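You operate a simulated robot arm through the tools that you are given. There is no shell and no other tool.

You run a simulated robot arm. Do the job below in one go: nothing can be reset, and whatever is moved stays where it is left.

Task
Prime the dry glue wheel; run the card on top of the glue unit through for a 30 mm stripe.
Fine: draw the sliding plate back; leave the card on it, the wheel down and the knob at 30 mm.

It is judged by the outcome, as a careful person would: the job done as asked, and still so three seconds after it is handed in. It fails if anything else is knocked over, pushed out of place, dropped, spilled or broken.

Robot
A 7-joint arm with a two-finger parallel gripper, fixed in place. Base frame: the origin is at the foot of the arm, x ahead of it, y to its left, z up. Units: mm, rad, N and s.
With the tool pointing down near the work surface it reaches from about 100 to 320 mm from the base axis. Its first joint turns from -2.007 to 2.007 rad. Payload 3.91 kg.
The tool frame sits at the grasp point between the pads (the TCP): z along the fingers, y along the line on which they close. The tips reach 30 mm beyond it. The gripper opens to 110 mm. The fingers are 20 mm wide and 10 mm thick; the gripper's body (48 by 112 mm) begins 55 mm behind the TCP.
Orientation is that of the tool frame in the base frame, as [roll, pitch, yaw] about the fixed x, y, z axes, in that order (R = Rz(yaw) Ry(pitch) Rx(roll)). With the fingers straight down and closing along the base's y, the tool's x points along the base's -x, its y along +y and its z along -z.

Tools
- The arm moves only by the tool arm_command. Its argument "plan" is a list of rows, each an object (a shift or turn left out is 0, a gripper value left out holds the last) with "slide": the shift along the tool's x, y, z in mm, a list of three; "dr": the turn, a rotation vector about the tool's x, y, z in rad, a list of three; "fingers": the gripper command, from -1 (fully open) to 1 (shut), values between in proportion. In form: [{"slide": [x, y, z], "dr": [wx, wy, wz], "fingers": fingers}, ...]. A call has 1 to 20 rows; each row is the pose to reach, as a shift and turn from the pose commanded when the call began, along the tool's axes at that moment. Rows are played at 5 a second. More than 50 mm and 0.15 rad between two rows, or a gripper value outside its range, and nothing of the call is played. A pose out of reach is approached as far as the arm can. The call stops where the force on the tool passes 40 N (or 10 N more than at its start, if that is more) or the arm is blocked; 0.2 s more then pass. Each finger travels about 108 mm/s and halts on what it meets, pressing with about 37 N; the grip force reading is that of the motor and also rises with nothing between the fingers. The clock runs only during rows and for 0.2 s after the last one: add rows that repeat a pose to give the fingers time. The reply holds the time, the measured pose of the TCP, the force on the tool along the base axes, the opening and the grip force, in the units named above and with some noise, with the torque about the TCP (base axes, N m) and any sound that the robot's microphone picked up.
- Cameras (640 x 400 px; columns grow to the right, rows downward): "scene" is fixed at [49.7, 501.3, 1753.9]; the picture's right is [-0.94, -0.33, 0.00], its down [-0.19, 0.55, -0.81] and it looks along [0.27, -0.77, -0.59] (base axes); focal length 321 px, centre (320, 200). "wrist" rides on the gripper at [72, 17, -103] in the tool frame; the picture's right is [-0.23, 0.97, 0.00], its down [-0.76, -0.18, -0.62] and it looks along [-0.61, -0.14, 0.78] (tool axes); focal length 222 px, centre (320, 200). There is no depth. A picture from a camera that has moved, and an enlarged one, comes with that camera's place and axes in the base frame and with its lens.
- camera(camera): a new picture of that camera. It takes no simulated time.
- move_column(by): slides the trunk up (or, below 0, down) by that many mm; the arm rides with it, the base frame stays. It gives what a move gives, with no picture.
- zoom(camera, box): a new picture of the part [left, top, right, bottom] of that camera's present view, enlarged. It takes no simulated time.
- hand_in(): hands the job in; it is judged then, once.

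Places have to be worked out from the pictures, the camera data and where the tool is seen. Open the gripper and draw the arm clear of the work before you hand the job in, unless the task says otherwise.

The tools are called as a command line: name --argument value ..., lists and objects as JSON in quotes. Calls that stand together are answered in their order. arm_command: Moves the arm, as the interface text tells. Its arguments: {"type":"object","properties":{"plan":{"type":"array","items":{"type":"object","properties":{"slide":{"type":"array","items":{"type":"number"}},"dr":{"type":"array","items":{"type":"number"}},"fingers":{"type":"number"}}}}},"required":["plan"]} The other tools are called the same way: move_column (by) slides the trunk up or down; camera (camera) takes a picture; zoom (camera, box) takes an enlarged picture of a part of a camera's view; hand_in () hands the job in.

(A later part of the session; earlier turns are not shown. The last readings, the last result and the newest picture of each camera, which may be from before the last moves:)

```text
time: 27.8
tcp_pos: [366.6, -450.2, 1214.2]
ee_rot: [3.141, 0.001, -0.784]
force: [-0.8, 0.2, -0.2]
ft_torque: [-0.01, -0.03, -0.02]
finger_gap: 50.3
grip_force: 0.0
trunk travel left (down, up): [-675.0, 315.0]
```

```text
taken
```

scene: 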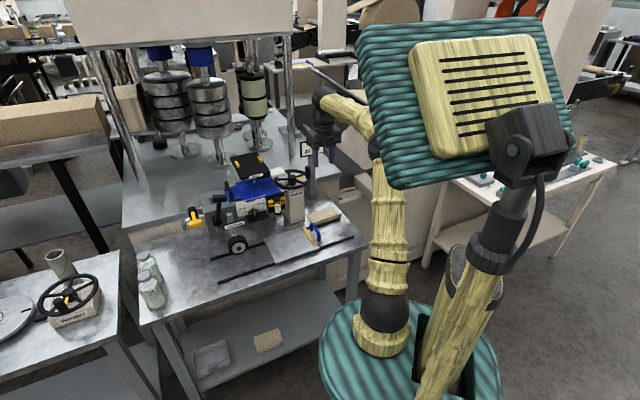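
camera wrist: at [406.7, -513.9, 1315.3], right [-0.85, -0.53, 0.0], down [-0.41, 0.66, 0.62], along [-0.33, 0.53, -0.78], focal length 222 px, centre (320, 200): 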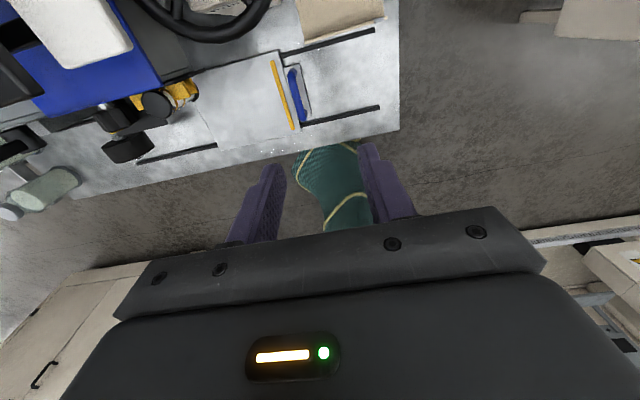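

That worked; now I'll tilt the tool 80° forward in place and look.

arm_command --plan '[{"dr": [0, 0.14, 0]}, {"dr": [0, 0.28, 0]}, {"dr": [0, 0.42, 0]}, {"dr": [0, 0.56, 0]}, {"dr": [0, 0.7, 0]}, {"dr": [0, 0.84, 0]}, {"dr": [0, 0.98, 0]}, {"dr": [0, 1.12, 0]}, {"dr": [0, 1.26, 0]}, {"dr": [0, 1.396, 0]}, {"dr": [0, 1.396, 0]}]'

camera --camera "wrist"

camera --camera "scene"

```text
time: 30.2
tcp_pos: [365.3, -449.3, 1213.7]
ee_rot: [-3.141, -1.396, -0.784]
force: [0.0, -1.0, 0.2]
ft_torque: [0.01, 0.0, -0.02]
finger_gap: 50.3
grip_force: 0.0
trunk travel left (down, up): [-675.0, 315.0]
```

```text
taken
camera wrist: at [291.9, -399.2, 1301.1], right [-0.72, -0.66, -0.22], down [-0.4, 0.65, -0.64], along [0.57, -0.37, -0.73], focal length 222 px, centre (320, 200)
```

wrist: 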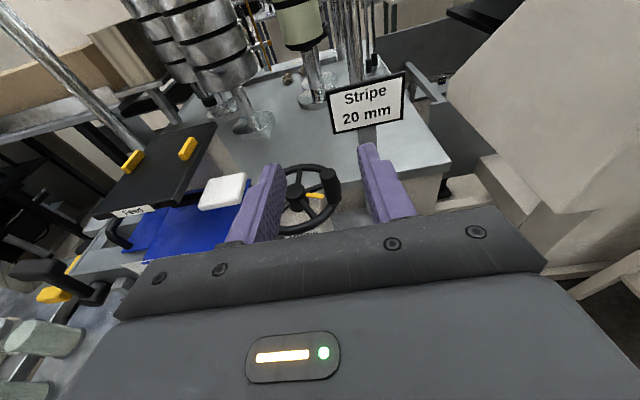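

```text
taken
```

scene: 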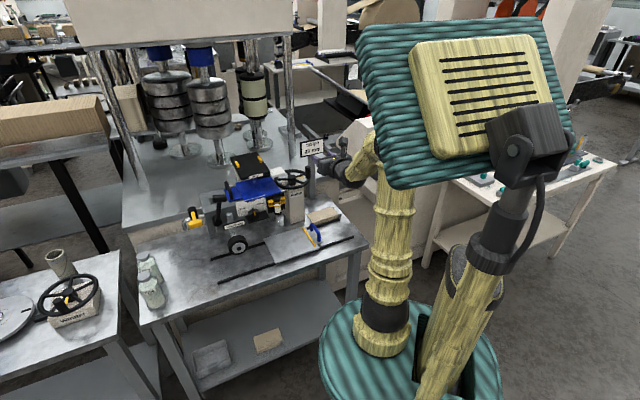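

The tilt works and the view is upright. I'll enlarge both views for the pin's present position.

zoom --camera "wrist" --box '[240, 140, 400, 240]'

zoom --camera "scene" --box '[260, 155, 320, 200]'

```text
4.00 times, centred on (320, 190) of wrist
camera zoom: at [291.9, -399.2, 1301.1], right [-0.72, -0.66, -0.22], down [-0.4, 0.65, -0.64], along [0.57, -0.37, -0.73], focal length 888 px, centre (320, 240)
```

zoom: 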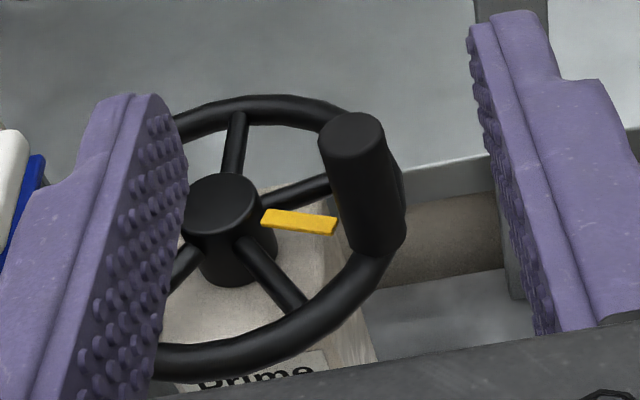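

```text
8.89 times, centred on (290, 178) of scene
camera zoom: at [49.7, 501.3, 1753.9], right [-0.94, -0.33, 0.0], down [-0.19, 0.55, -0.81], along [0.27, -0.77, -0.59], focal length 2855 px, centre (587, 400)
```

zoom: 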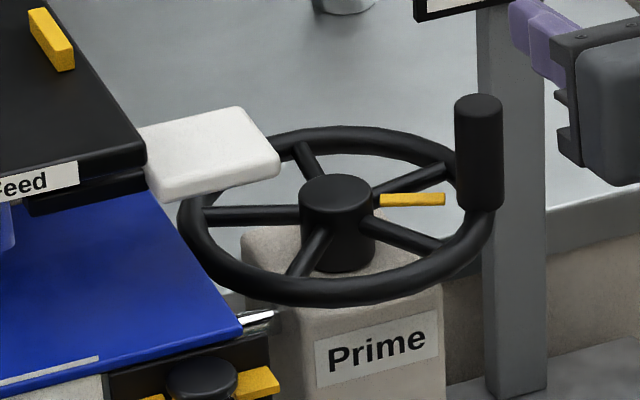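

Pin is at about (461,-533) with hub (523,-510), radius ≈67. I'll move to a pre-grasp point 60 mm in front of it at pin height.

arm_command --plan '[{"slide": [-35, -3, 20]}, {"slide": [-70, -6, 45]}, {"slide": [-104, -8, 68]}, {"slide": [-104, -8, 68]}]'

camera --camera "wrist"

zoom --camera "scene" --box '[260, 145, 340, 205]'

```text
time: 31.2
tcp_pos: [405.5, -478.3, 1099.3]
ee_rot: [-3.141, -1.398, -0.787]
force: [-0.6, -0.5, 0.6]
ft_torque: [0.02, 0.02, -0.02]
finger_gap: 49.9
grip_force: 0.0
trunk travel left (down, up): [-675.0, 315.0]
```

```text
taken
camera wrist: at [332.0, -428.0, 1187.1], right [-0.72, -0.66, -0.22], down [-0.4, 0.65, -0.64], along [0.57, -0.37, -0.73], focal length 222 px, centre (320, 200)
```

wrist: 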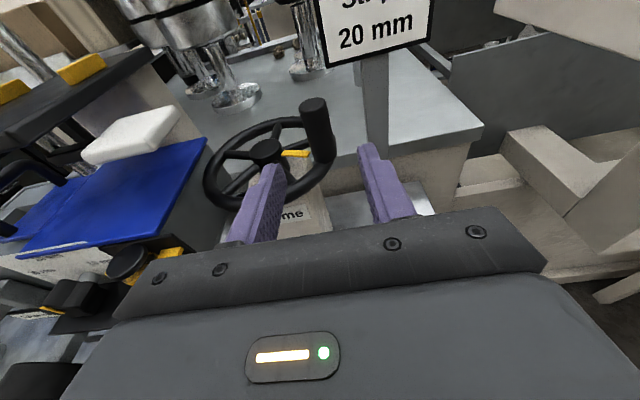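

```text
6.67 times, centred on (300, 175) of scene
camera zoom: at [49.7, 501.3, 1753.9], right [-0.94, -0.33, 0.0], down [-0.19, 0.55, -0.81], along [0.27, -0.77, -0.59], focal length 2141 px, centre (453, 367)
```

zoom: 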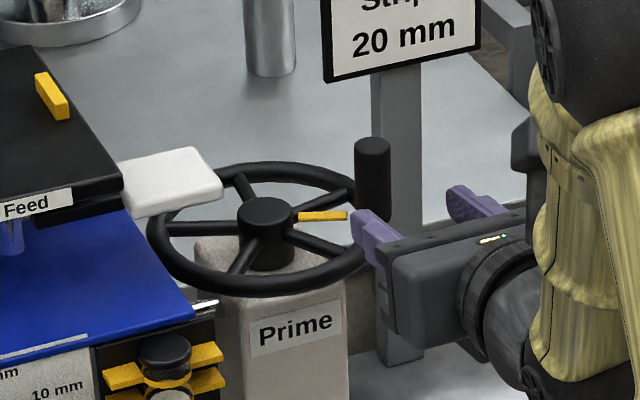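

The pin is centred between the fingers in this view. I'll advance 60 mm and close on it.

arm_command --plan '[{"slide": [0, 0, 30], "fingers": 0.09}, {"slide": [0, 0, 61], "fingers": 0.09}, {"slide": [0, 0, 61], "fingers": 0.09}, {"slide": [0, 0, 61], "fingers": 1}, {"slide": [0, 0, 61], "fingers": 1}, {"slide": [0, 0, 61], "fingers": 1}]'

camera --camera "wrist"

zoom --camera "scene" --box '[260, 145, 340, 205]'

```text
time: 32.6
tcp_pos: [448.4, -522.1, 1088.7]
ee_rot: [-3.141, -1.395, -0.786]
force: [-0.3, 0.0, 1.9]
ft_torque: [-0.04, -0.03, 0.06]
finger_gap: 21.5
grip_force: 44.8
trunk travel left (down, up): [-675.0, 315.0]
```

```text
taken
camera wrist: at [375.2, -471.0, 1177.0], right [-0.72, -0.66, -0.22], down [-0.4, 0.65, -0.64], along [0.57, -0.37, -0.73], focal length 222 px, centre (320, 200)
```

wrist: 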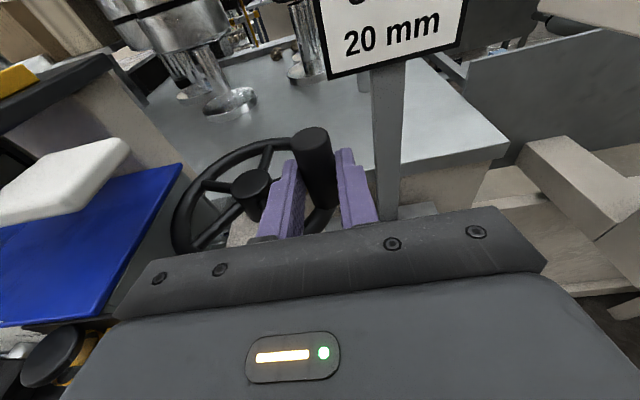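

```text
6.67 times, centred on (300, 175) of scene
camera zoom: at [49.7, 501.3, 1753.9], right [-0.94, -0.33, 0.0], down [-0.19, 0.55, -0.81], along [0.27, -0.77, -0.59], focal length 2141 px, centre (453, 367)
```

zoom: 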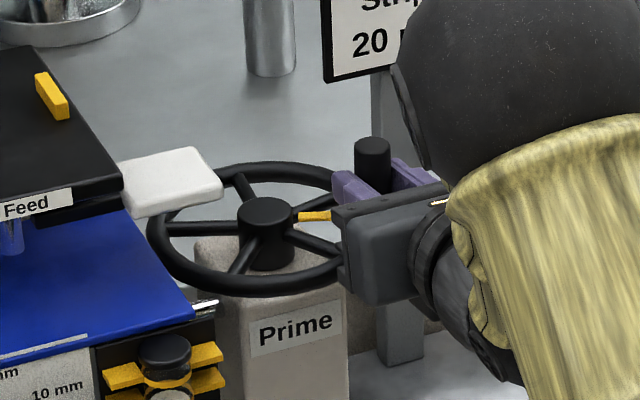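

Gripped with almost no side force. I'll continue the turn counter-clockwise from θ≈1.16 to 2.2 rad along the 67.5 mm circle.

arm_command --plan '[{"slide": [1.5, 3.1, 8.8], "fingers": 1}, {"slide": [3.3, 5.1, 18.5], "fingers": 1}, {"slide": [5.0, 5.6, 28.5], "fingers": 1}, {"slide": [6.8, 4.5, 38.4], "fingers": 1}, {"slide": [8.5, 2.0, 48.1], "fingers": 1}, {"slide": [10.1, -2.0, 57.2], "fingers": 1}, {"slide": [11.6, -7.3, 65.7], "fingers": 1}, {"slide": [11.6, -7.3, 65.7], "fingers": 1}]'

camera --camera "wrist"

zoom --camera "scene" --box '[200, 140, 330, 260]'

```text
time: 34.1
tcp_pos: [486.0, -559.8, 1088.7]
ee_rot: [3.114, -1.39, -0.765]
force: [-24.9, 21.1, 5.9]
ft_torque: [-0.18, -0.48, 2.0]
finger_gap: 21.4
grip_force: 44.7
trunk travel left (down, up): [-675.0, 315.0]
stopped in row 7: the force on the tool passed its limit at 51 N (the readings are from after the stop); the commanded pose is now the measured one
```

```text
taken
camera wrist: at [412.5, -509.3, 1177.5], right [-0.72, -0.65, -0.22], down [-0.4, 0.66, -0.64], along [0.56, -0.38, -0.74], focal length 222 px, centre (320, 200)
```

wrist: 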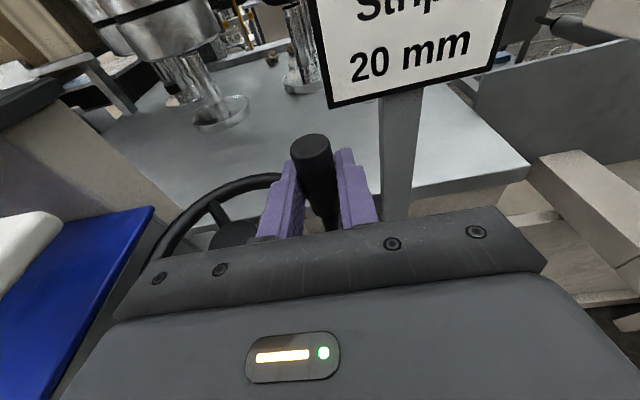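

```text
3.33 times, centred on (265, 200) of scene
camera zoom: at [49.7, 501.3, 1753.9], right [-0.94, -0.33, 0.0], down [-0.19, 0.55, -0.81], along [0.27, -0.77, -0.59], focal length 1070 px, centre (503, 200)
```

zoom: 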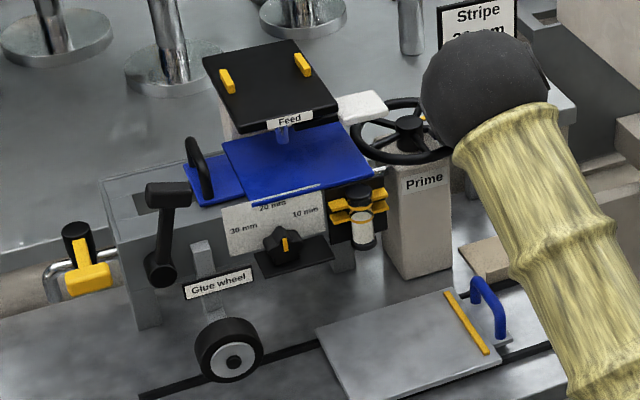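

The stop comes from pin friction in the grip (about 2 Nm of twist with the tool held at fixed yaw), not from the wheel. Before regripping, I'll check the sight glass and glue wheel for any effect of the ~110° turned so far.

zoom --camera "scene" --box '[262, 190, 287, 220]'

zoom --camera "scene" --box '[222, 225, 262, 260]'

```text
13.33 times, centred on (274, 205) of scene
camera zoom: at [49.7, 501.3, 1753.9], right [-0.94, -0.33, 0.0], down [-0.19, 0.55, -0.81], along [0.27, -0.77, -0.59], focal length 4282 px, centre (927, 133)
```

zoom: 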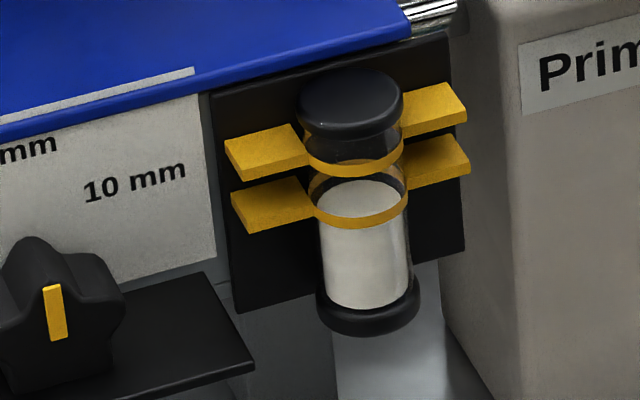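

```text
11.43 times, centred on (242, 242) of scene
camera zoom: at [49.7, 501.3, 1753.9], right [-0.94, -0.33, 0.0], down [-0.19, 0.55, -0.81], along [0.27, -0.77, -0.59], focal length 3670 px, centre (1211, -286)
```

zoom: 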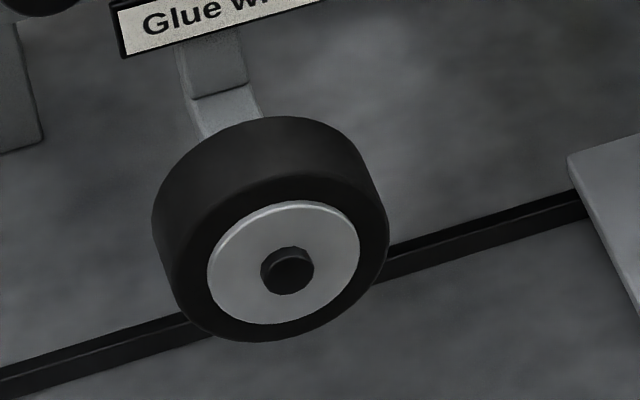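

No visible change yet. I'll regrip with the tool yawed −0.4 rad and let the tool yaw follow the wheel during the next arc to avoid twisting.

arm_command --plan '[{"slide": [0, 0, 0], "fingers": 0.4}, {"slide": [0, 0, 0], "fingers": 0.4}, {"slide": [0, -2.3, 0.1], "dr": [-0.128, 0, 0.023], "fingers": 0.4}, {"slide": [0.1, -4.7, 0.6], "dr": [-0.266, 0, 0.047], "fingers": 0.4}, {"slide": [0.2, -6.9, 1.4], "dr": [-0.394, 0, 0.07], "fingers": 0.4}, {"slide": [0.2, -6.9, 1.4], "dr": [-0.394, 0, 0.07], "fingers": 1}, {"slide": [0.2, -6.9, 1.4], "dr": [-0.394, 0, 0.07], "fingers": 1}, {"slide": [1.5, -8.7, 8.5], "dr": [-0.263, 0, 0.0465], "fingers": 1}, {"slide": [2.7, -11.5, 15.2], "dr": [-0.132, 0, 0.023], "fingers": 1}, {"slide": [3.8, -15.2, 21.6], "dr": [0, 0, 0], "fingers": 1}, {"slide": [4.8, -19.6, 27.4], "dr": [0.13, 0, -0.023], "fingers": 1}, {"slide": [5.8, -24.9, 32.6], "dr": [0.261, 0, -0.046], "fingers": 1}, {"slide": [6.5, -30.7, 37.0], "dr": [0.392, 0, -0.069], "fingers": 1}, {"slide": [6.5, -30.7, 37.0], "dr": [0.392, 0, -0.069], "fingers": 1}]'

camera --camera "wrist"

camera --camera "scene"

```text
time: 34.8
tcp_pos: [481.1, -565.6, 1089.1]
ee_rot: [3.093, -1.391, -0.811]
force: [-20.0, 9.1, 9.3]
ft_torque: [0.83, 1.01, 1.52]
finger_gap: 36.9
grip_force: 3.6
trunk travel left (down, up): [-675.0, 315.0]
stopped in row 3: the force on the tool passed its limit at 48 N (the readings are from after the stop); the commanded pose is now the measured one
```

```text
taken
camera wrist: at [412.6, -509.3, 1177.6], right [-0.77, -0.61, -0.21], down [-0.36, 0.68, -0.64], along [0.53, -0.41, -0.74], focal length 222 px, centre (320, 200)
```

wrist: 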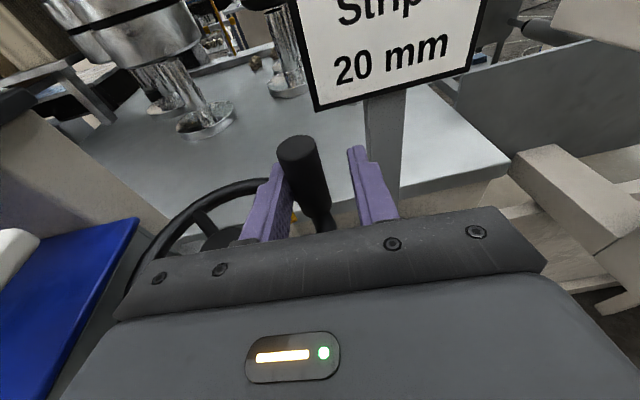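

```text
taken
```

scene: 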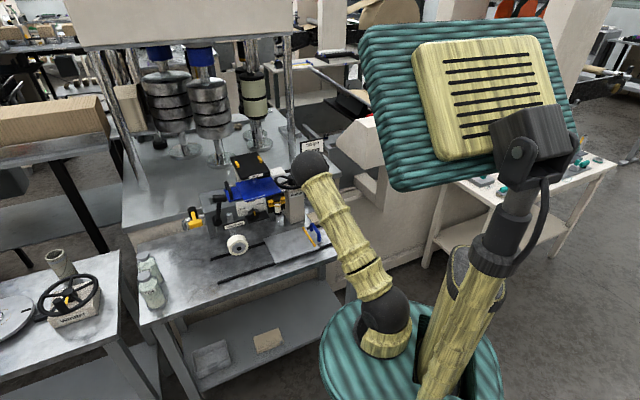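

The glue wheel in the scene picture now looks white, so priming may already be done. I'll enlarge to confirm and to see what the tool is pressing against.

zoom --camera "scene" --box '[222, 225, 262, 260]'

zoom --camera "scene" --box '[262, 140, 332, 220]'

zoom --camera "wrist" --box '[220, 60, 420, 230]'

```text
11.43 times, centred on (242, 242) of scene
camera zoom: at [49.7, 501.3, 1753.9], right [-0.94, -0.33, 0.0], down [-0.19, 0.55, -0.81], along [0.27, -0.77, -0.59], focal length 3670 px, centre (1211, -286)
```

zoom: 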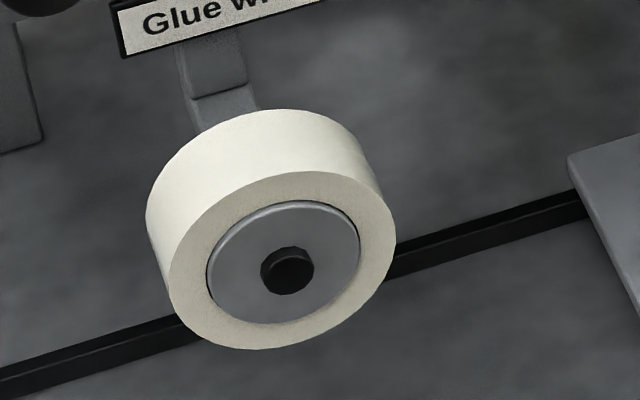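

```text
5.00 times, centred on (297, 180) of scene
camera zoom: at [49.7, 501.3, 1753.9], right [-0.94, -0.33, 0.0], down [-0.19, 0.55, -0.81], along [0.27, -0.77, -0.59], focal length 1606 px, centre (435, 300)
```

zoom: 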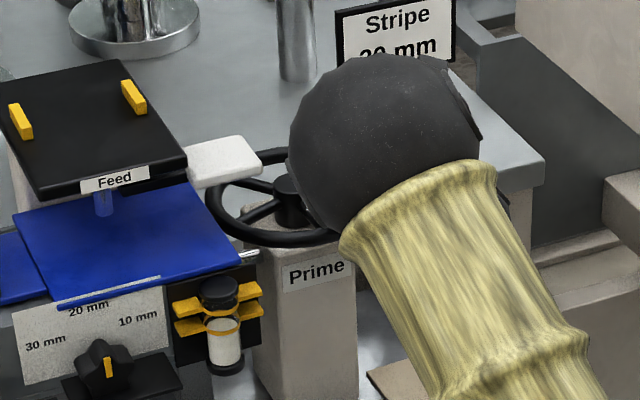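

```text
2.35 times, centred on (320, 145) of wrist
camera zoom: at [412.6, -509.3, 1177.6], right [-0.77, -0.61, -0.21], down [-0.36, 0.68, -0.64], along [0.53, -0.41, -0.74], focal length 523 px, centre (320, 329)
```

zoom: 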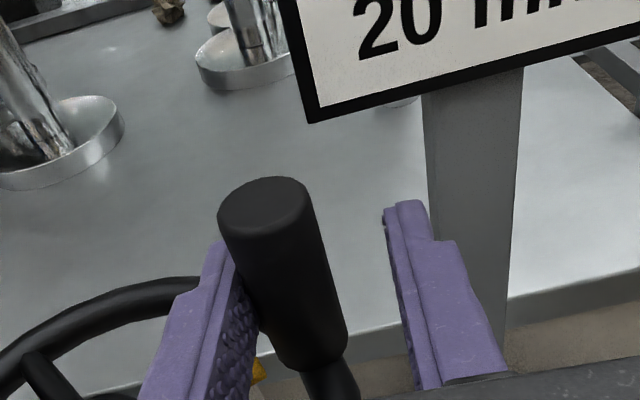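

The glue wheel is now coated white, so it is primed and the resistance was the handwheel's end stop. I'll ease off the pin and back straight out.

arm_command --plan '[{"slide": [0, -6, 0], "fingers": 0.2}, {"slide": [0, -6, -15], "fingers": 0.0}, {"slide": [3, -6, -50], "fingers": 0.0}, {"slide": [10, -6, -90], "fingers": 0.0}, {"slide": [30, -6, -130], "fingers": 0.0}, {"slide": [60, -6, -150], "fingers": 0.0}]'

camera --camera "wrist"

zoom --camera "scene" --box '[180, 140, 340, 260]'

```text
time: 36.2
tcp_pos: [401.4, -456.7, 1173.1]
ee_rot: [3.103, -1.39, -0.813]
force: [-0.4, 0.7, 0.3]
ft_torque: [0.02, 0.0, 0.0]
finger_gap: 54.9
grip_force: 0.1
trunk travel left (down, up): [-675.0, 315.0]
```

```text
taken
camera wrist: at [332.2, -401.5, 1261.6], right [-0.76, -0.61, -0.22], down [-0.36, 0.68, -0.64], along [0.54, -0.41, -0.74], focal length 222 px, centre (320, 200)
```

wrist: 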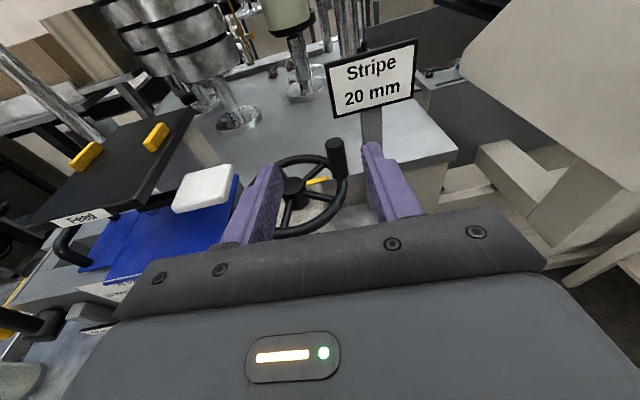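

```text
3.33 times, centred on (260, 200) of scene
camera zoom: at [49.7, 501.3, 1753.9], right [-0.94, -0.33, 0.0], down [-0.19, 0.55, -0.81], along [0.27, -0.77, -0.59], focal length 1070 px, centre (520, 200)
```

zoom: 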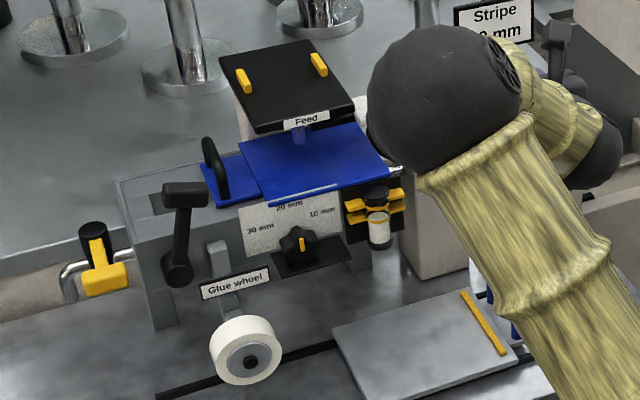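

The handwheel stays where it is. Next is the knob at about (581,-289,1025); I'll move across in front of the unit to view it from above and in front.

arm_command --plan '[{"slide": [-20, -20, -45], "dr": [0.06, 0, -0.01], "fingers": 0.0}, {"slide": [-40, -60, -85], "dr": [0.065, 0, -0.011], "fingers": 0.0}, {"slide": [-50, -105, -105], "dr": [0.065, 0, -0.011]}, {"slide": [-54, -150, -112], "dr": [0.065, 0, -0.011]}, {"slide": [-54, -198, -112], "dr": [0.065, 0, -0.011]}, {"slide": [-54, -245, -112], "dr": [0.065, 0, -0.011]}, {"slide": [-54, -245, -112], "dr": [0.065, 0, -0.011]}]'

camera --camera "wrist"

zoom --camera "scene" --box '[180, 140, 340, 260]'

```text
refused: row 1 steps farther than a row can; nothing moved
```

```text
taken
camera wrist: at [332.2, -401.5, 1261.6], right [-0.76, -0.61, -0.22], down [-0.36, 0.68, -0.64], along [0.54, -0.41, -0.74], focal length 222 px, centre (320, 200)
```

wrist: 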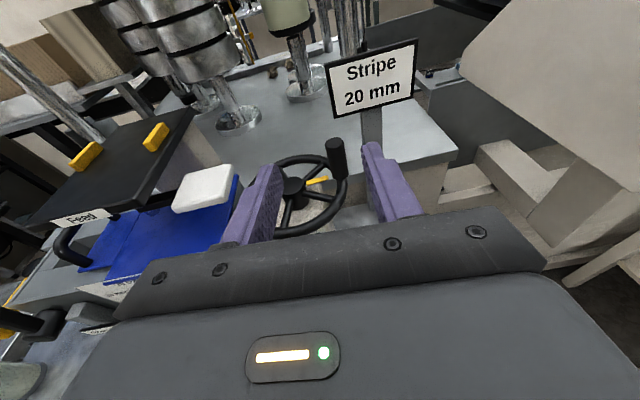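

```text
3.33 times, centred on (260, 200) of scene
camera zoom: at [49.7, 501.3, 1753.9], right [-0.94, -0.33, 0.0], down [-0.19, 0.55, -0.81], along [0.27, -0.77, -0.59], focal length 1070 px, centre (520, 200)
```

zoom: 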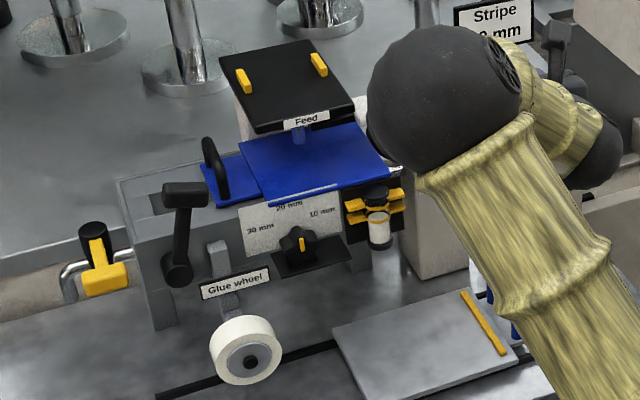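

The first step was too long (53 mm); I'll resend with shorter steps.

arm_command --plan '[{"slide": [-15, -10, -38], "dr": [0.06, 0, -0.01], "fingers": 0.0}, {"slide": [-30, -30, -78], "dr": [0.065, 0, -0.011]}, {"slide": [-45, -65, -105], "dr": [0.065, 0, -0.011]}, {"slide": [-54, -110, -112], "dr": [0.065, 0, -0.011]}, {"slide": [-54, -155, -112], "dr": [0.065, 0, -0.011]}, {"slide": [-54, -200, -112], "dr": [0.065, 0, -0.011]}, {"slide": [-54, -245, -112], "dr": [0.065, 0, -0.011]}, {"slide": [-54, -245, -112], "dr": [0.065, 0, -0.011]}]'

camera --camera "wrist"

zoom --camera "wrist" --box '[200, 80, 440, 230]'

```text
time: 38.0
tcp_pos: [508.6, -206.9, 1138.2]
ee_rot: [3.107, -1.386, -0.754]
force: [0.1, 0.2, -0.2]
ft_torque: [0.0, 0.02, -0.04]
finger_gap: 54.9
grip_force: 0.1
out of reach, approached as far as the arm can: row 3, 4
trunk travel left (down, up): [-675.0, 315.0]
```

```text
taken
camera wrist: at [435.7, -157.0, 1226.4], right [-0.72, -0.66, -0.22], down [-0.41, 0.66, -0.64], along [0.56, -0.37, -0.74], focal length 222 px, centre (320, 200)
```

wrist: 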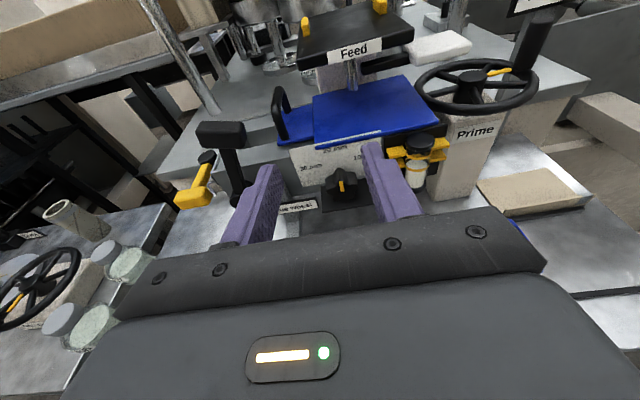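

```text
2.67 times, centred on (320, 155) of wrist
camera zoom: at [435.7, -157.0, 1226.4], right [-0.72, -0.66, -0.22], down [-0.41, 0.66, -0.64], along [0.56, -0.37, -0.74], focal length 592 px, centre (320, 320)
```

zoom: 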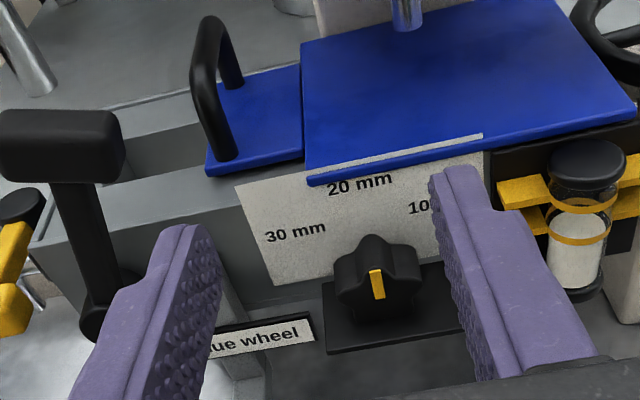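

This gives a clear view of the knob; I'll enlarge further to judge its axis and shape.

zoom --camera "wrist" --box '[300, 140, 390, 215]'

zoom --camera "scene" --box '[240, 185, 280, 220]'

```text
5.33 times, centred on (345, 178) of wrist
camera zoom: at [435.7, -157.0, 1226.4], right [-0.72, -0.66, -0.22], down [-0.41, 0.66, -0.64], along [0.56, -0.37, -0.74], focal length 1185 px, centre (187, 320)
```

zoom: 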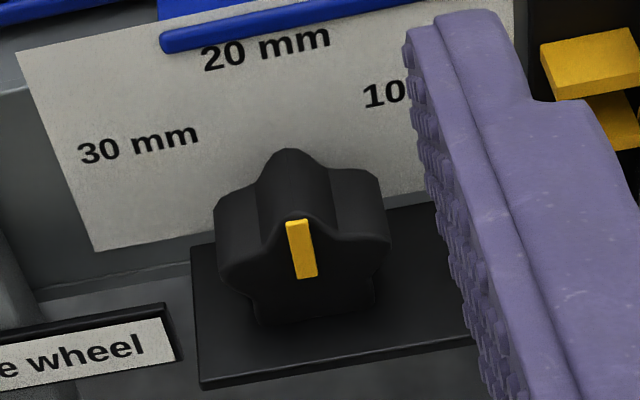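

```text
11.43 times, centred on (260, 202) of scene
camera zoom: at [49.7, 501.3, 1753.9], right [-0.94, -0.33, 0.0], down [-0.19, 0.55, -0.81], along [0.27, -0.77, -0.59], focal length 3670 px, centre (1006, 171)
```

zoom: 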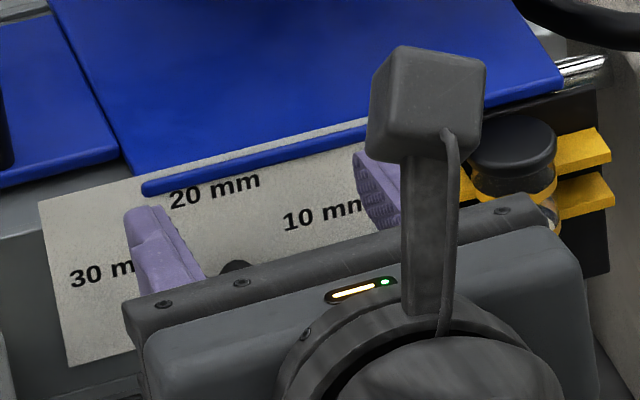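

The knob is a five-lobed star with a horizontal axis facing the robot, centred around lateral 206, z≈1019, and the 30 mm label lies ~52° to the left of vertical. I'll level the tool to point straight ahead, with the fingers ready to straddle the top (pointer) lobe.

arm_command --plan '[{"slide": [-15, 2, 15], "dr": [0, 0.06, 0], "fingers": 0.45}, {"slide": [-30, 4, 35], "dr": [0, 0.12, 0], "fingers": 0.45}, {"slide": [-45, 6, 55], "dr": [0, 0.185, 0], "fingers": 0.45}, {"slide": [-52, 6.8, 64.7], "dr": [0, 0.185, 0], "fingers": 0.45}, {"slide": [-52, 6.8, 64.7], "dr": [0, 0.185, 0], "fingers": 0.45}]'

camera --camera "wrist"

zoom --camera "wrist" --box '[230, 100, 410, 220]'

zoom --camera "scene" --box '[215, 170, 305, 230]'

```text
time: 39.2
tcp_pos: [541.1, -250.3, 1074.5]
ee_rot: [1.439, -1.567, 0.913]
force: [0.3, 0.0, -0.2]
ft_torque: [0.03, 0.02, 0.02]
finger_gap: 30.5
grip_force: 0.0
trunk travel left (down, up): [-675.0, 315.0]
```

```text
taken
camera wrist: at [457.8, -189.6, 1145.7], right [-0.69, -0.69, -0.22], down [-0.32, 0.56, -0.76], along [0.65, -0.46, -0.61], focal length 222 px, centre (320, 200)
```

wrist: 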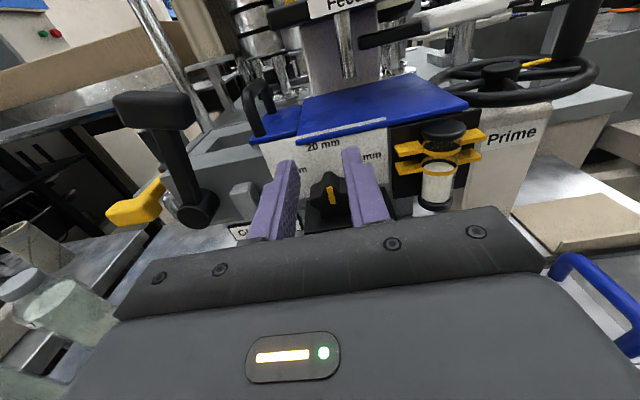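

```text
3.33 times, centred on (320, 160) of wrist
camera zoom: at [457.8, -189.6, 1145.7], right [-0.69, -0.69, -0.22], down [-0.32, 0.56, -0.76], along [0.65, -0.46, -0.61], focal length 740 px, centre (320, 333)
```

zoom: 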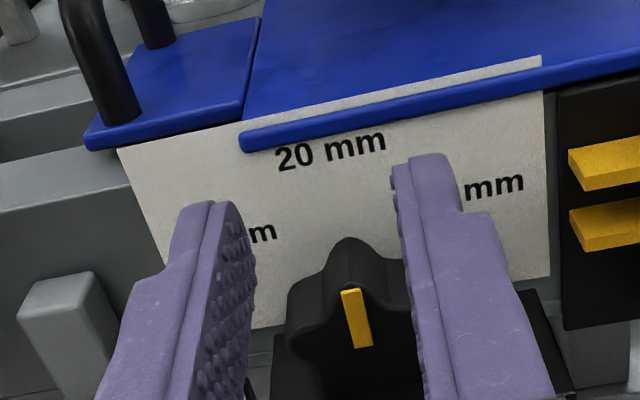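

```text
6.67 times, centred on (260, 200) of scene
camera zoom: at [49.7, 501.3, 1753.9], right [-0.94, -0.33, 0.0], down [-0.19, 0.55, -0.81], along [0.27, -0.77, -0.59], focal length 2141 px, centre (720, 200)
```

zoom: 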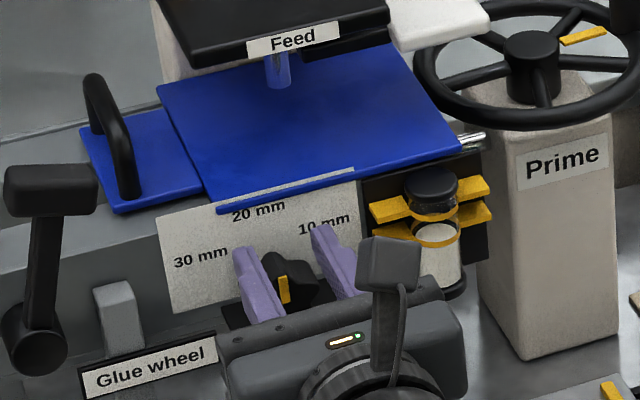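

I'll narrow the fork to 20 mm, move in above the pointer lobe (tips short of the scale plate) and look again.

arm_command --plan '[{"slide": [-8, 0, 0], "fingers": 0.636}, {"slide": [-16, 0, 16], "fingers": 0.636}, {"slide": [-16, 0, 32], "fingers": 0.636}, {"slide": [-16, 0, 32], "fingers": 0.636}]'

zoom --camera "wrist" --box '[230, 100, 410, 220]'

zoom --camera "scene" --box '[235, 185, 285, 225]'

```text
time: 40.2
tcp_pos: [563.0, -273.5, 1059.4]
ee_rot: [1.518, -1.564, 0.836]
force: [-0.3, -0.3, 0.2]
ft_torque: [0.0, 0.02, 0.0]
finger_gap: 19.9
grip_force: 0.0
trunk travel left (down, up): [-675.0, 315.0]
```

```text
3.33 times, centred on (320, 160) of wrist
camera zoom: at [480.0, -212.4, 1130.0], right [-0.69, -0.69, -0.22], down [-0.32, 0.56, -0.76], along [0.65, -0.46, -0.61], focal length 740 px, centre (320, 333)
```

zoom: 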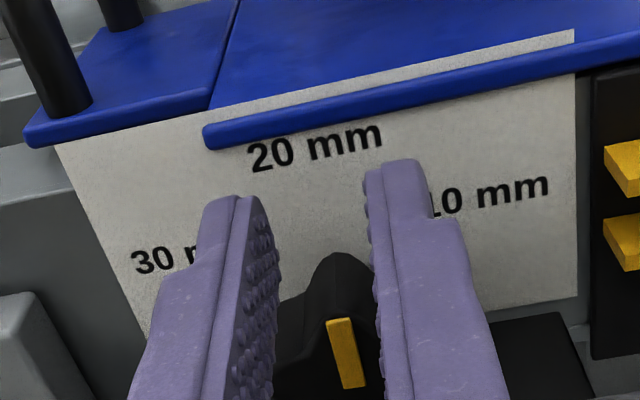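

```text
10.00 times, centred on (260, 205) of scene
camera zoom: at [49.7, 501.3, 1753.9], right [-0.94, -0.33, 0.0], down [-0.19, 0.55, -0.81], along [0.27, -0.77, -0.59], focal length 3212 px, centre (920, 150)
```

zoom: 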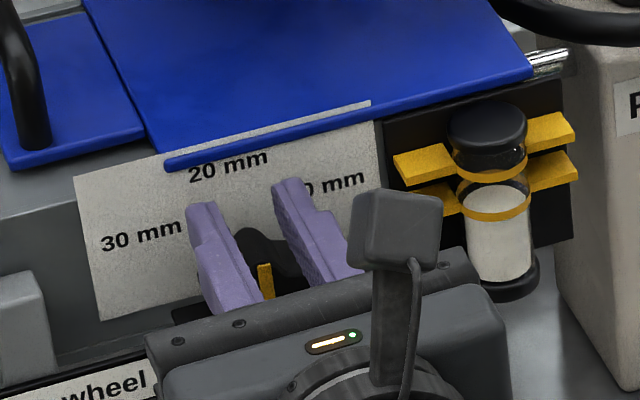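

The lobe is centred between the fingers. I'll lower gently by 9 mm and check for contact.

arm_command --plan '[{"slide": [-4, 0, 0], "fingers": 0.636}, {"slide": [-9, 0, 0], "fingers": 0.636}, {"slide": [-9, 0, 0], "fingers": 0.636}]'

zoom --camera "wrist" --box '[230, 100, 410, 220]'

zoom --camera "scene" --box '[235, 185, 285, 225]'

```text
time: 41.0
tcp_pos: [564.5, -273.5, 1050.8]
ee_rot: [1.443, -1.564, 0.911]
force: [-0.1, -0.5, 0.3]
ft_torque: [-0.02, -0.02, -0.02]
finger_gap: 20.4
grip_force: 0.3
trunk travel left (down, up): [-675.0, 315.0]
```

```text
3.33 times, centred on (320, 160) of wrist
camera zoom: at [479.8, -212.1, 1121.2], right [-0.69, -0.69, -0.22], down [-0.32, 0.56, -0.76], along [0.65, -0.46, -0.61], focal length 740 px, centre (320, 333)
```

zoom: 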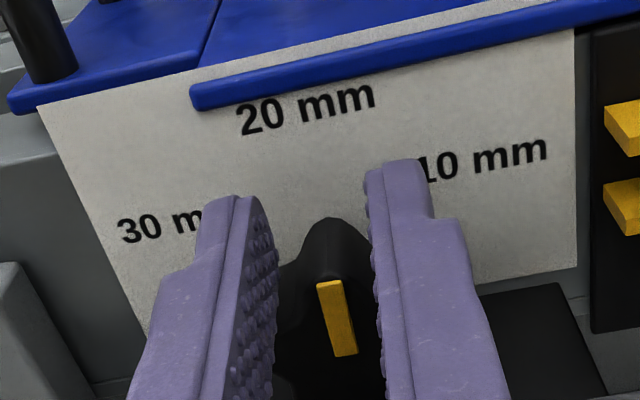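

```text
10.00 times, centred on (260, 205) of scene
camera zoom: at [49.7, 501.3, 1753.9], right [-0.94, -0.33, 0.0], down [-0.19, 0.55, -0.81], along [0.27, -0.77, -0.59], focal length 3212 px, centre (920, 150)
```

zoom: 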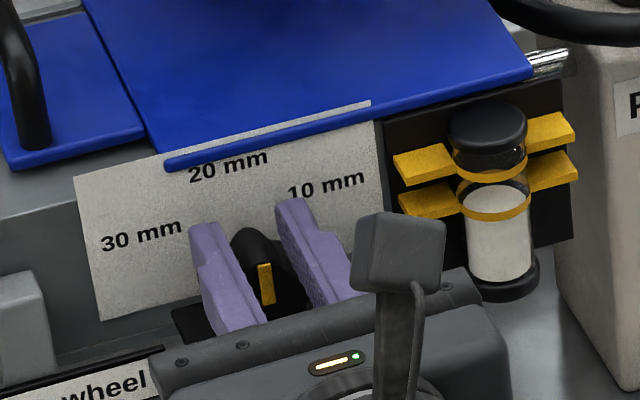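

No contact yet; I'll lower another 7 mm and close on the lobe.

arm_command --plan '[{"slide": [-4, 0, 0], "fingers": 0.636}, {"slide": [-7, 0, 0], "fingers": 0.636}, {"slide": [-7, 0, 0], "fingers": 0.636}]'

zoom --camera "wrist" --box '[230, 100, 410, 220]'

zoom --camera "scene" --box '[235, 185, 285, 225]'

```text
time: 41.8
tcp_pos: [563.4, -273.0, 1048.2]
ee_rot: [0.324, -1.56, 2.032]
force: [5.1, -6.2, 34.4]
ft_torque: [-0.36, -0.38, 0.0]
finger_gap: 24.5
grip_force: 4.4
trunk travel left (down, up): [-675.0, 315.0]
```

```text
3.33 times, centred on (320, 160) of wrist
camera zoom: at [478.0, -211.2, 1118.3], right [-0.69, -0.69, -0.22], down [-0.31, 0.56, -0.77], along [0.66, -0.46, -0.6], focal length 740 px, centre (320, 333)
```

zoom: 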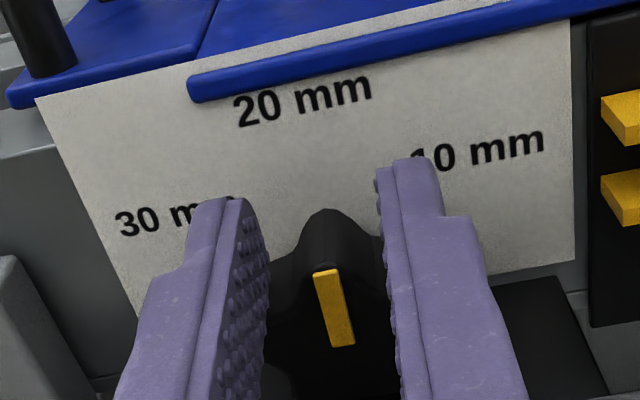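

```text
10.00 times, centred on (260, 205) of scene
camera zoom: at [49.7, 501.3, 1753.9], right [-0.94, -0.33, 0.0], down [-0.19, 0.55, -0.81], along [0.27, -0.77, -0.59], focal length 3212 px, centre (920, 150)
```

zoom: 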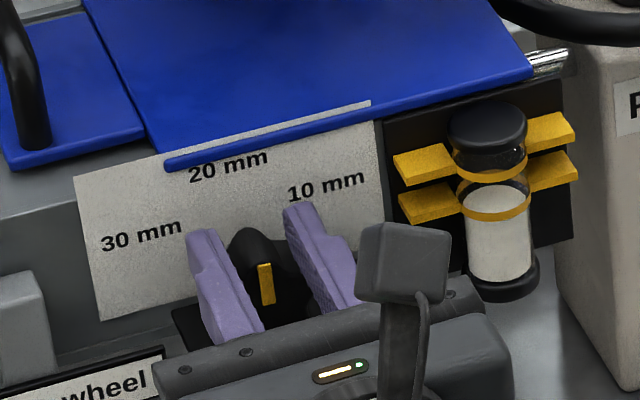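

Contact at TCP z≈1048: the fingers ride on the knob's upper side, so I'd better squeeze it across the middle. I'll lift, open, pre-roll 13° clockwise and come down around the knob's sides, staying above the shelf.

arm_command --plan '[{"slide": [10, 0, 0], "fingers": 0.3}, {"slide": [17, 0, 0], "fingers": -0.09}, {"slide": [17, 0, 0], "fingers": -0.09}, {"slide": [17, 0.9, 0], "dr": [0, 0, 0.11], "fingers": -0.09}, {"slide": [10, 0.9, 3], "dr": [0, 0, 0.227], "fingers": -0.09}, {"slide": [-4, 0.9, 5], "dr": [0, 0, 0.227], "fingers": -0.09}, {"slide": [-12, 0.9, 5], "dr": [0, 0, 0.227], "fingers": -0.09}, {"slide": [-18, 0.9, 5], "dr": [0, 0, 0.227], "fingers": -0.09}, {"slide": [-18, 0.9, 5], "dr": [0, 0, 0.227], "fingers": -0.09}]'

zoom --camera "wrist" --box '[200, 80, 440, 230]'

zoom --camera "scene" --box '[225, 180, 285, 230]'

```text
time: 43.8
tcp_pos: [566.6, -276.6, 1024.7]
ee_rot: [-1.569, -1.35, -2.361]
force: [0.4, -0.6, 0.1]
ft_torque: [-0.01, 0.01, -0.02]
finger_gap: 60.1
grip_force: 0.0
trunk travel left (down, up): [-675.0, 315.0]
```

```text
2.67 times, centred on (320, 155) of wrist
camera zoom: at [471.8, -227.6, 1090.2], right [-0.64, -0.64, -0.43], down [-0.2, 0.68, -0.7], along [0.74, -0.36, -0.56], focal length 592 px, centre (320, 320)
```

zoom: 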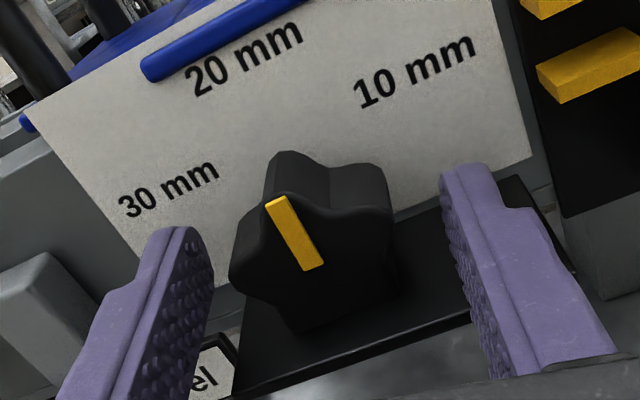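

```text
8.00 times, centred on (255, 205) of scene
camera zoom: at [49.7, 501.3, 1753.9], right [-0.94, -0.33, 0.0], down [-0.19, 0.55, -0.81], along [0.27, -0.77, -0.59], focal length 2569 px, centre (840, 160)
```

zoom: 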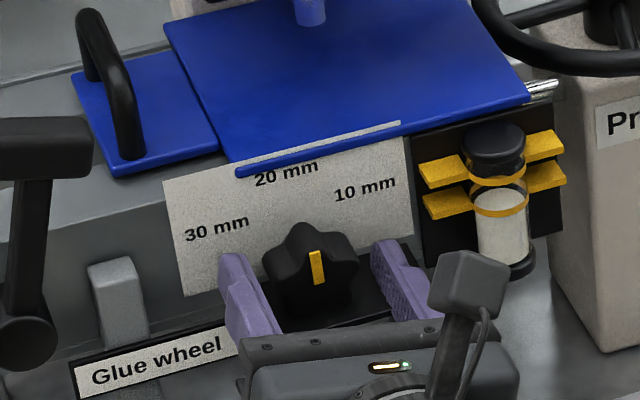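

The knob sits between the fingers with clearance above the shelf. I'll squeeze and roll 26° counter-clockwise about the knob axis.

arm_command --plan '[{"slide": [0, 0, 0], "fingers": 1}, {"slide": [0, 0, 0], "fingers": 1}, {"slide": [0, 0, 0], "fingers": 1}, {"slide": [0, -0.4, 0], "dr": [0, 0, -0.11], "fingers": 1}, {"slide": [-0.1, -0.9, 0], "dr": [0, 0, -0.23], "fingers": 1}, {"slide": [-0.2, -1.3, 0], "dr": [0, 0, -0.34], "fingers": 1}, {"slide": [-0.4, -1.75, 0], "dr": [0, 0, -0.454], "fingers": 1}, {"slide": [-0.4, -1.75, 0], "dr": [0, 0, -0.454], "fingers": 1}]'

zoom --camera "wrist" --box '[200, 80, 440, 230]'

zoom --camera "scene" --box '[225, 130, 345, 230]'

```text
time: 45.6
tcp_pos: [567.6, -277.2, 1023.5]
ee_rot: [1.571, -1.336, 0.783]
force: [1.2, -1.0, 0.0]
ft_torque: [0.11, 0.12, 0.51]
finger_gap: 39.3
grip_force: 45.2
trunk travel left (down, up): [-675.0, 315.0]
```

```text
2.67 times, centred on (320, 155) of wrist
camera zoom: at [496.1, -203.5, 1097.4], right [-0.71, -0.7, 0.01], down [-0.44, 0.44, -0.78], along [0.55, -0.56, -0.62], focal length 592 px, centre (320, 320)
```

zoom: 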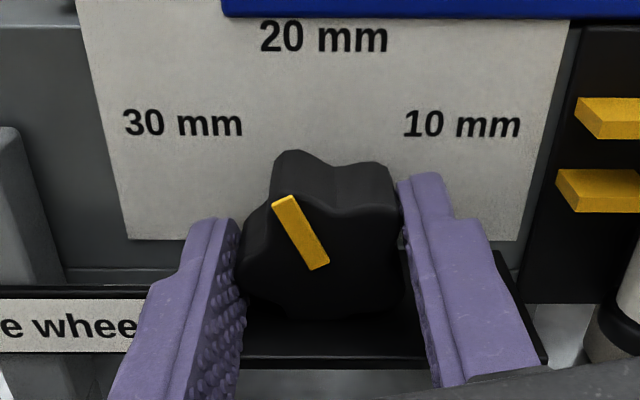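

```text
4.00 times, centred on (285, 180) of scene
camera zoom: at [49.7, 501.3, 1753.9], right [-0.94, -0.33, 0.0], down [-0.19, 0.55, -0.81], along [0.27, -0.77, -0.59], focal length 1285 px, centre (460, 280)
```

zoom: 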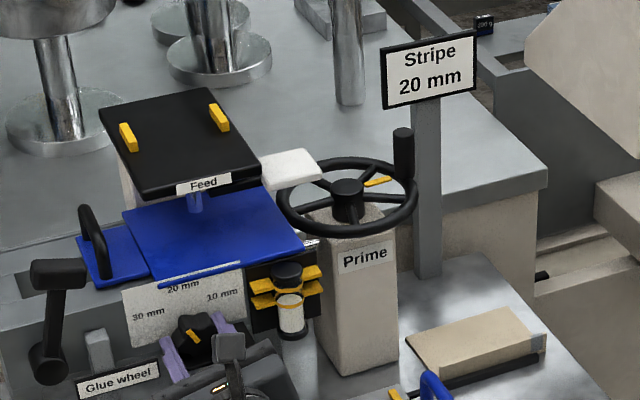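

The pointer has turned about 26° toward 30 mm with no trouble. I'll open, roll back and make a second equal stroke.

arm_command --plan '[{"fingers": -0.05}, {"fingers": -0.05}, {"slide": [0, 0.6, 0], "dr": [0, 0, 0.15], "fingers": -0.05}, {"slide": [0, 1.2, 0], "dr": [0, 0, 0.3], "fingers": -0.05}, {"slide": [-0.4, 1.75, 0], "dr": [0, 0, 0.445], "fingers": -0.05}, {"slide": [-0.4, 1.75, 0], "dr": [0, 0, 0.445], "fingers": 1}, {"slide": [-0.4, 1.75, 0], "dr": [0, 0, 0.445], "fingers": 1}, {"slide": [-0.4, 1.75, 0], "dr": [0, 0, 0.445], "fingers": 1}, {"slide": [-0.2, 1.2, 0], "dr": [0, 0, 0.33], "fingers": 1}, {"slide": [0, 0.8, 0], "dr": [0, 0, 0.22], "fingers": 1}, {"slide": [0, 0.4, 0], "dr": [0, 0, 0.11], "fingers": 1}, {"slide": [0, 0, 0], "dr": [0, 0, 0], "fingers": 1}, {"slide": [0, 0, 0], "dr": [0, 0, 0], "fingers": 1}]'

zoom --camera "wrist" --box '[200, 80, 440, 230]'

zoom --camera "scene" --box '[225, 130, 345, 230]'

```text
time: 48.4
tcp_pos: [566.6, -276.2, 1025.0]
ee_rot: [1.568, -1.337, 0.783]
force: [-5.9, -5.6, 1.6]
ft_torque: [-0.11, -0.15, 0.23]
finger_gap: 39.7
grip_force: 44.8
trunk travel left (down, up): [-675.0, 315.0]
```

```text
2.67 times, centred on (320, 155) of wrist
camera zoom: at [494.9, -204.1, 1097.9], right [-0.71, -0.7, 0.01], down [-0.44, 0.44, -0.78], along [0.55, -0.56, -0.62], focal length 592 px, centre (320, 320)
```

zoom: 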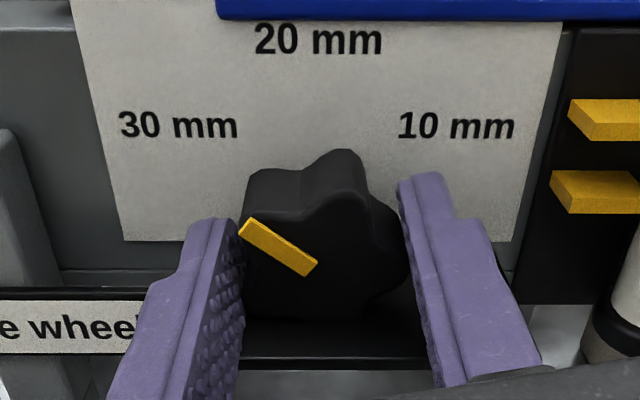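

```text
4.00 times, centred on (285, 180) of scene
camera zoom: at [49.7, 501.3, 1753.9], right [-0.94, -0.33, 0.0], down [-0.19, 0.55, -0.81], along [0.27, -0.77, -0.59], focal length 1285 px, centre (460, 280)
```

zoom: 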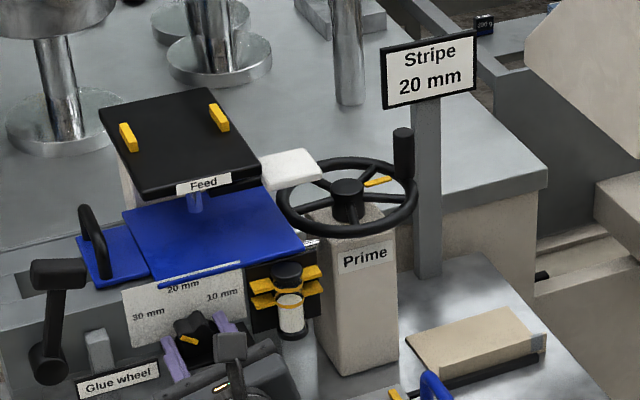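

The pointer is now about 51° left of vertical but the sign still reads 20 mm. I'll turn about 8° more, still held, and compare against the 30 mm mark and sign.

arm_command --plan '[{"slide": [0, -0.3, 0], "dr": [0, 0, -0.07], "fingers": 1}, {"slide": [0, -0.6, 0], "dr": [0, 0, -0.14], "fingers": 1}, {"slide": [0, -0.6, 0], "dr": [0, 0, -0.14], "fingers": 1}]'

zoom --camera "wrist" --box '[200, 80, 440, 230]'

zoom --camera "scene" --box '[225, 130, 345, 230]'

```text
time: 49.2
tcp_pos: [565.8, -277.0, 1024.9]
ee_rot: [1.571, -1.201, 0.779]
force: [-14.3, -6.7, -3.1]
ft_torque: [0.07, 0.02, 0.01]
finger_gap: 39.3
grip_force: 45.0
trunk travel left (down, up): [-675.0, 315.0]
```

```text
2.67 times, centred on (320, 155) of wrist
camera zoom: at [502.2, -197.0, 1097.3], right [-0.7, -0.7, 0.14], down [-0.52, 0.37, -0.77], along [0.49, -0.62, -0.62], focal length 592 px, centre (320, 320)
```

zoom: 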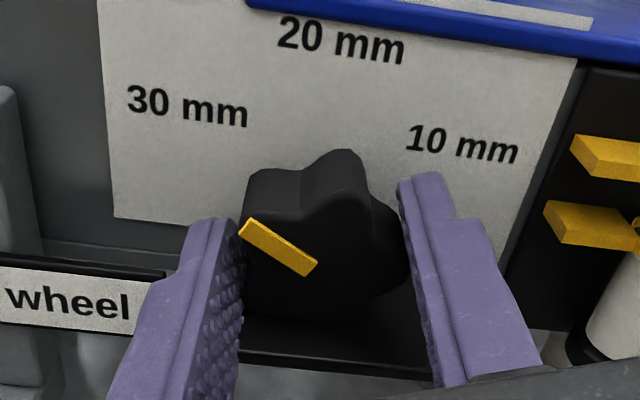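

```text
4.00 times, centred on (285, 180) of scene
camera zoom: at [49.7, 501.3, 1753.9], right [-0.94, -0.33, 0.0], down [-0.19, 0.55, -0.81], along [0.27, -0.77, -0.59], focal length 1285 px, centre (460, 280)
```

zoom: 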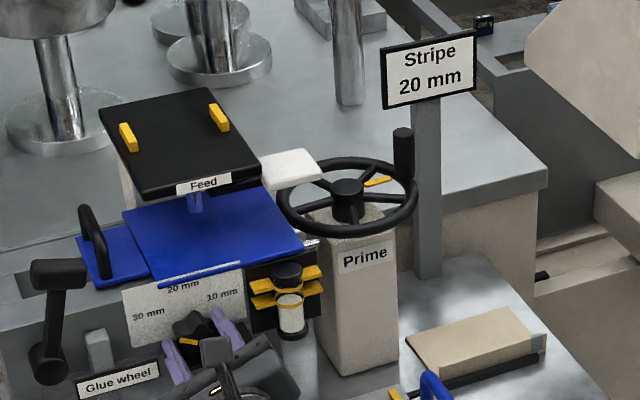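

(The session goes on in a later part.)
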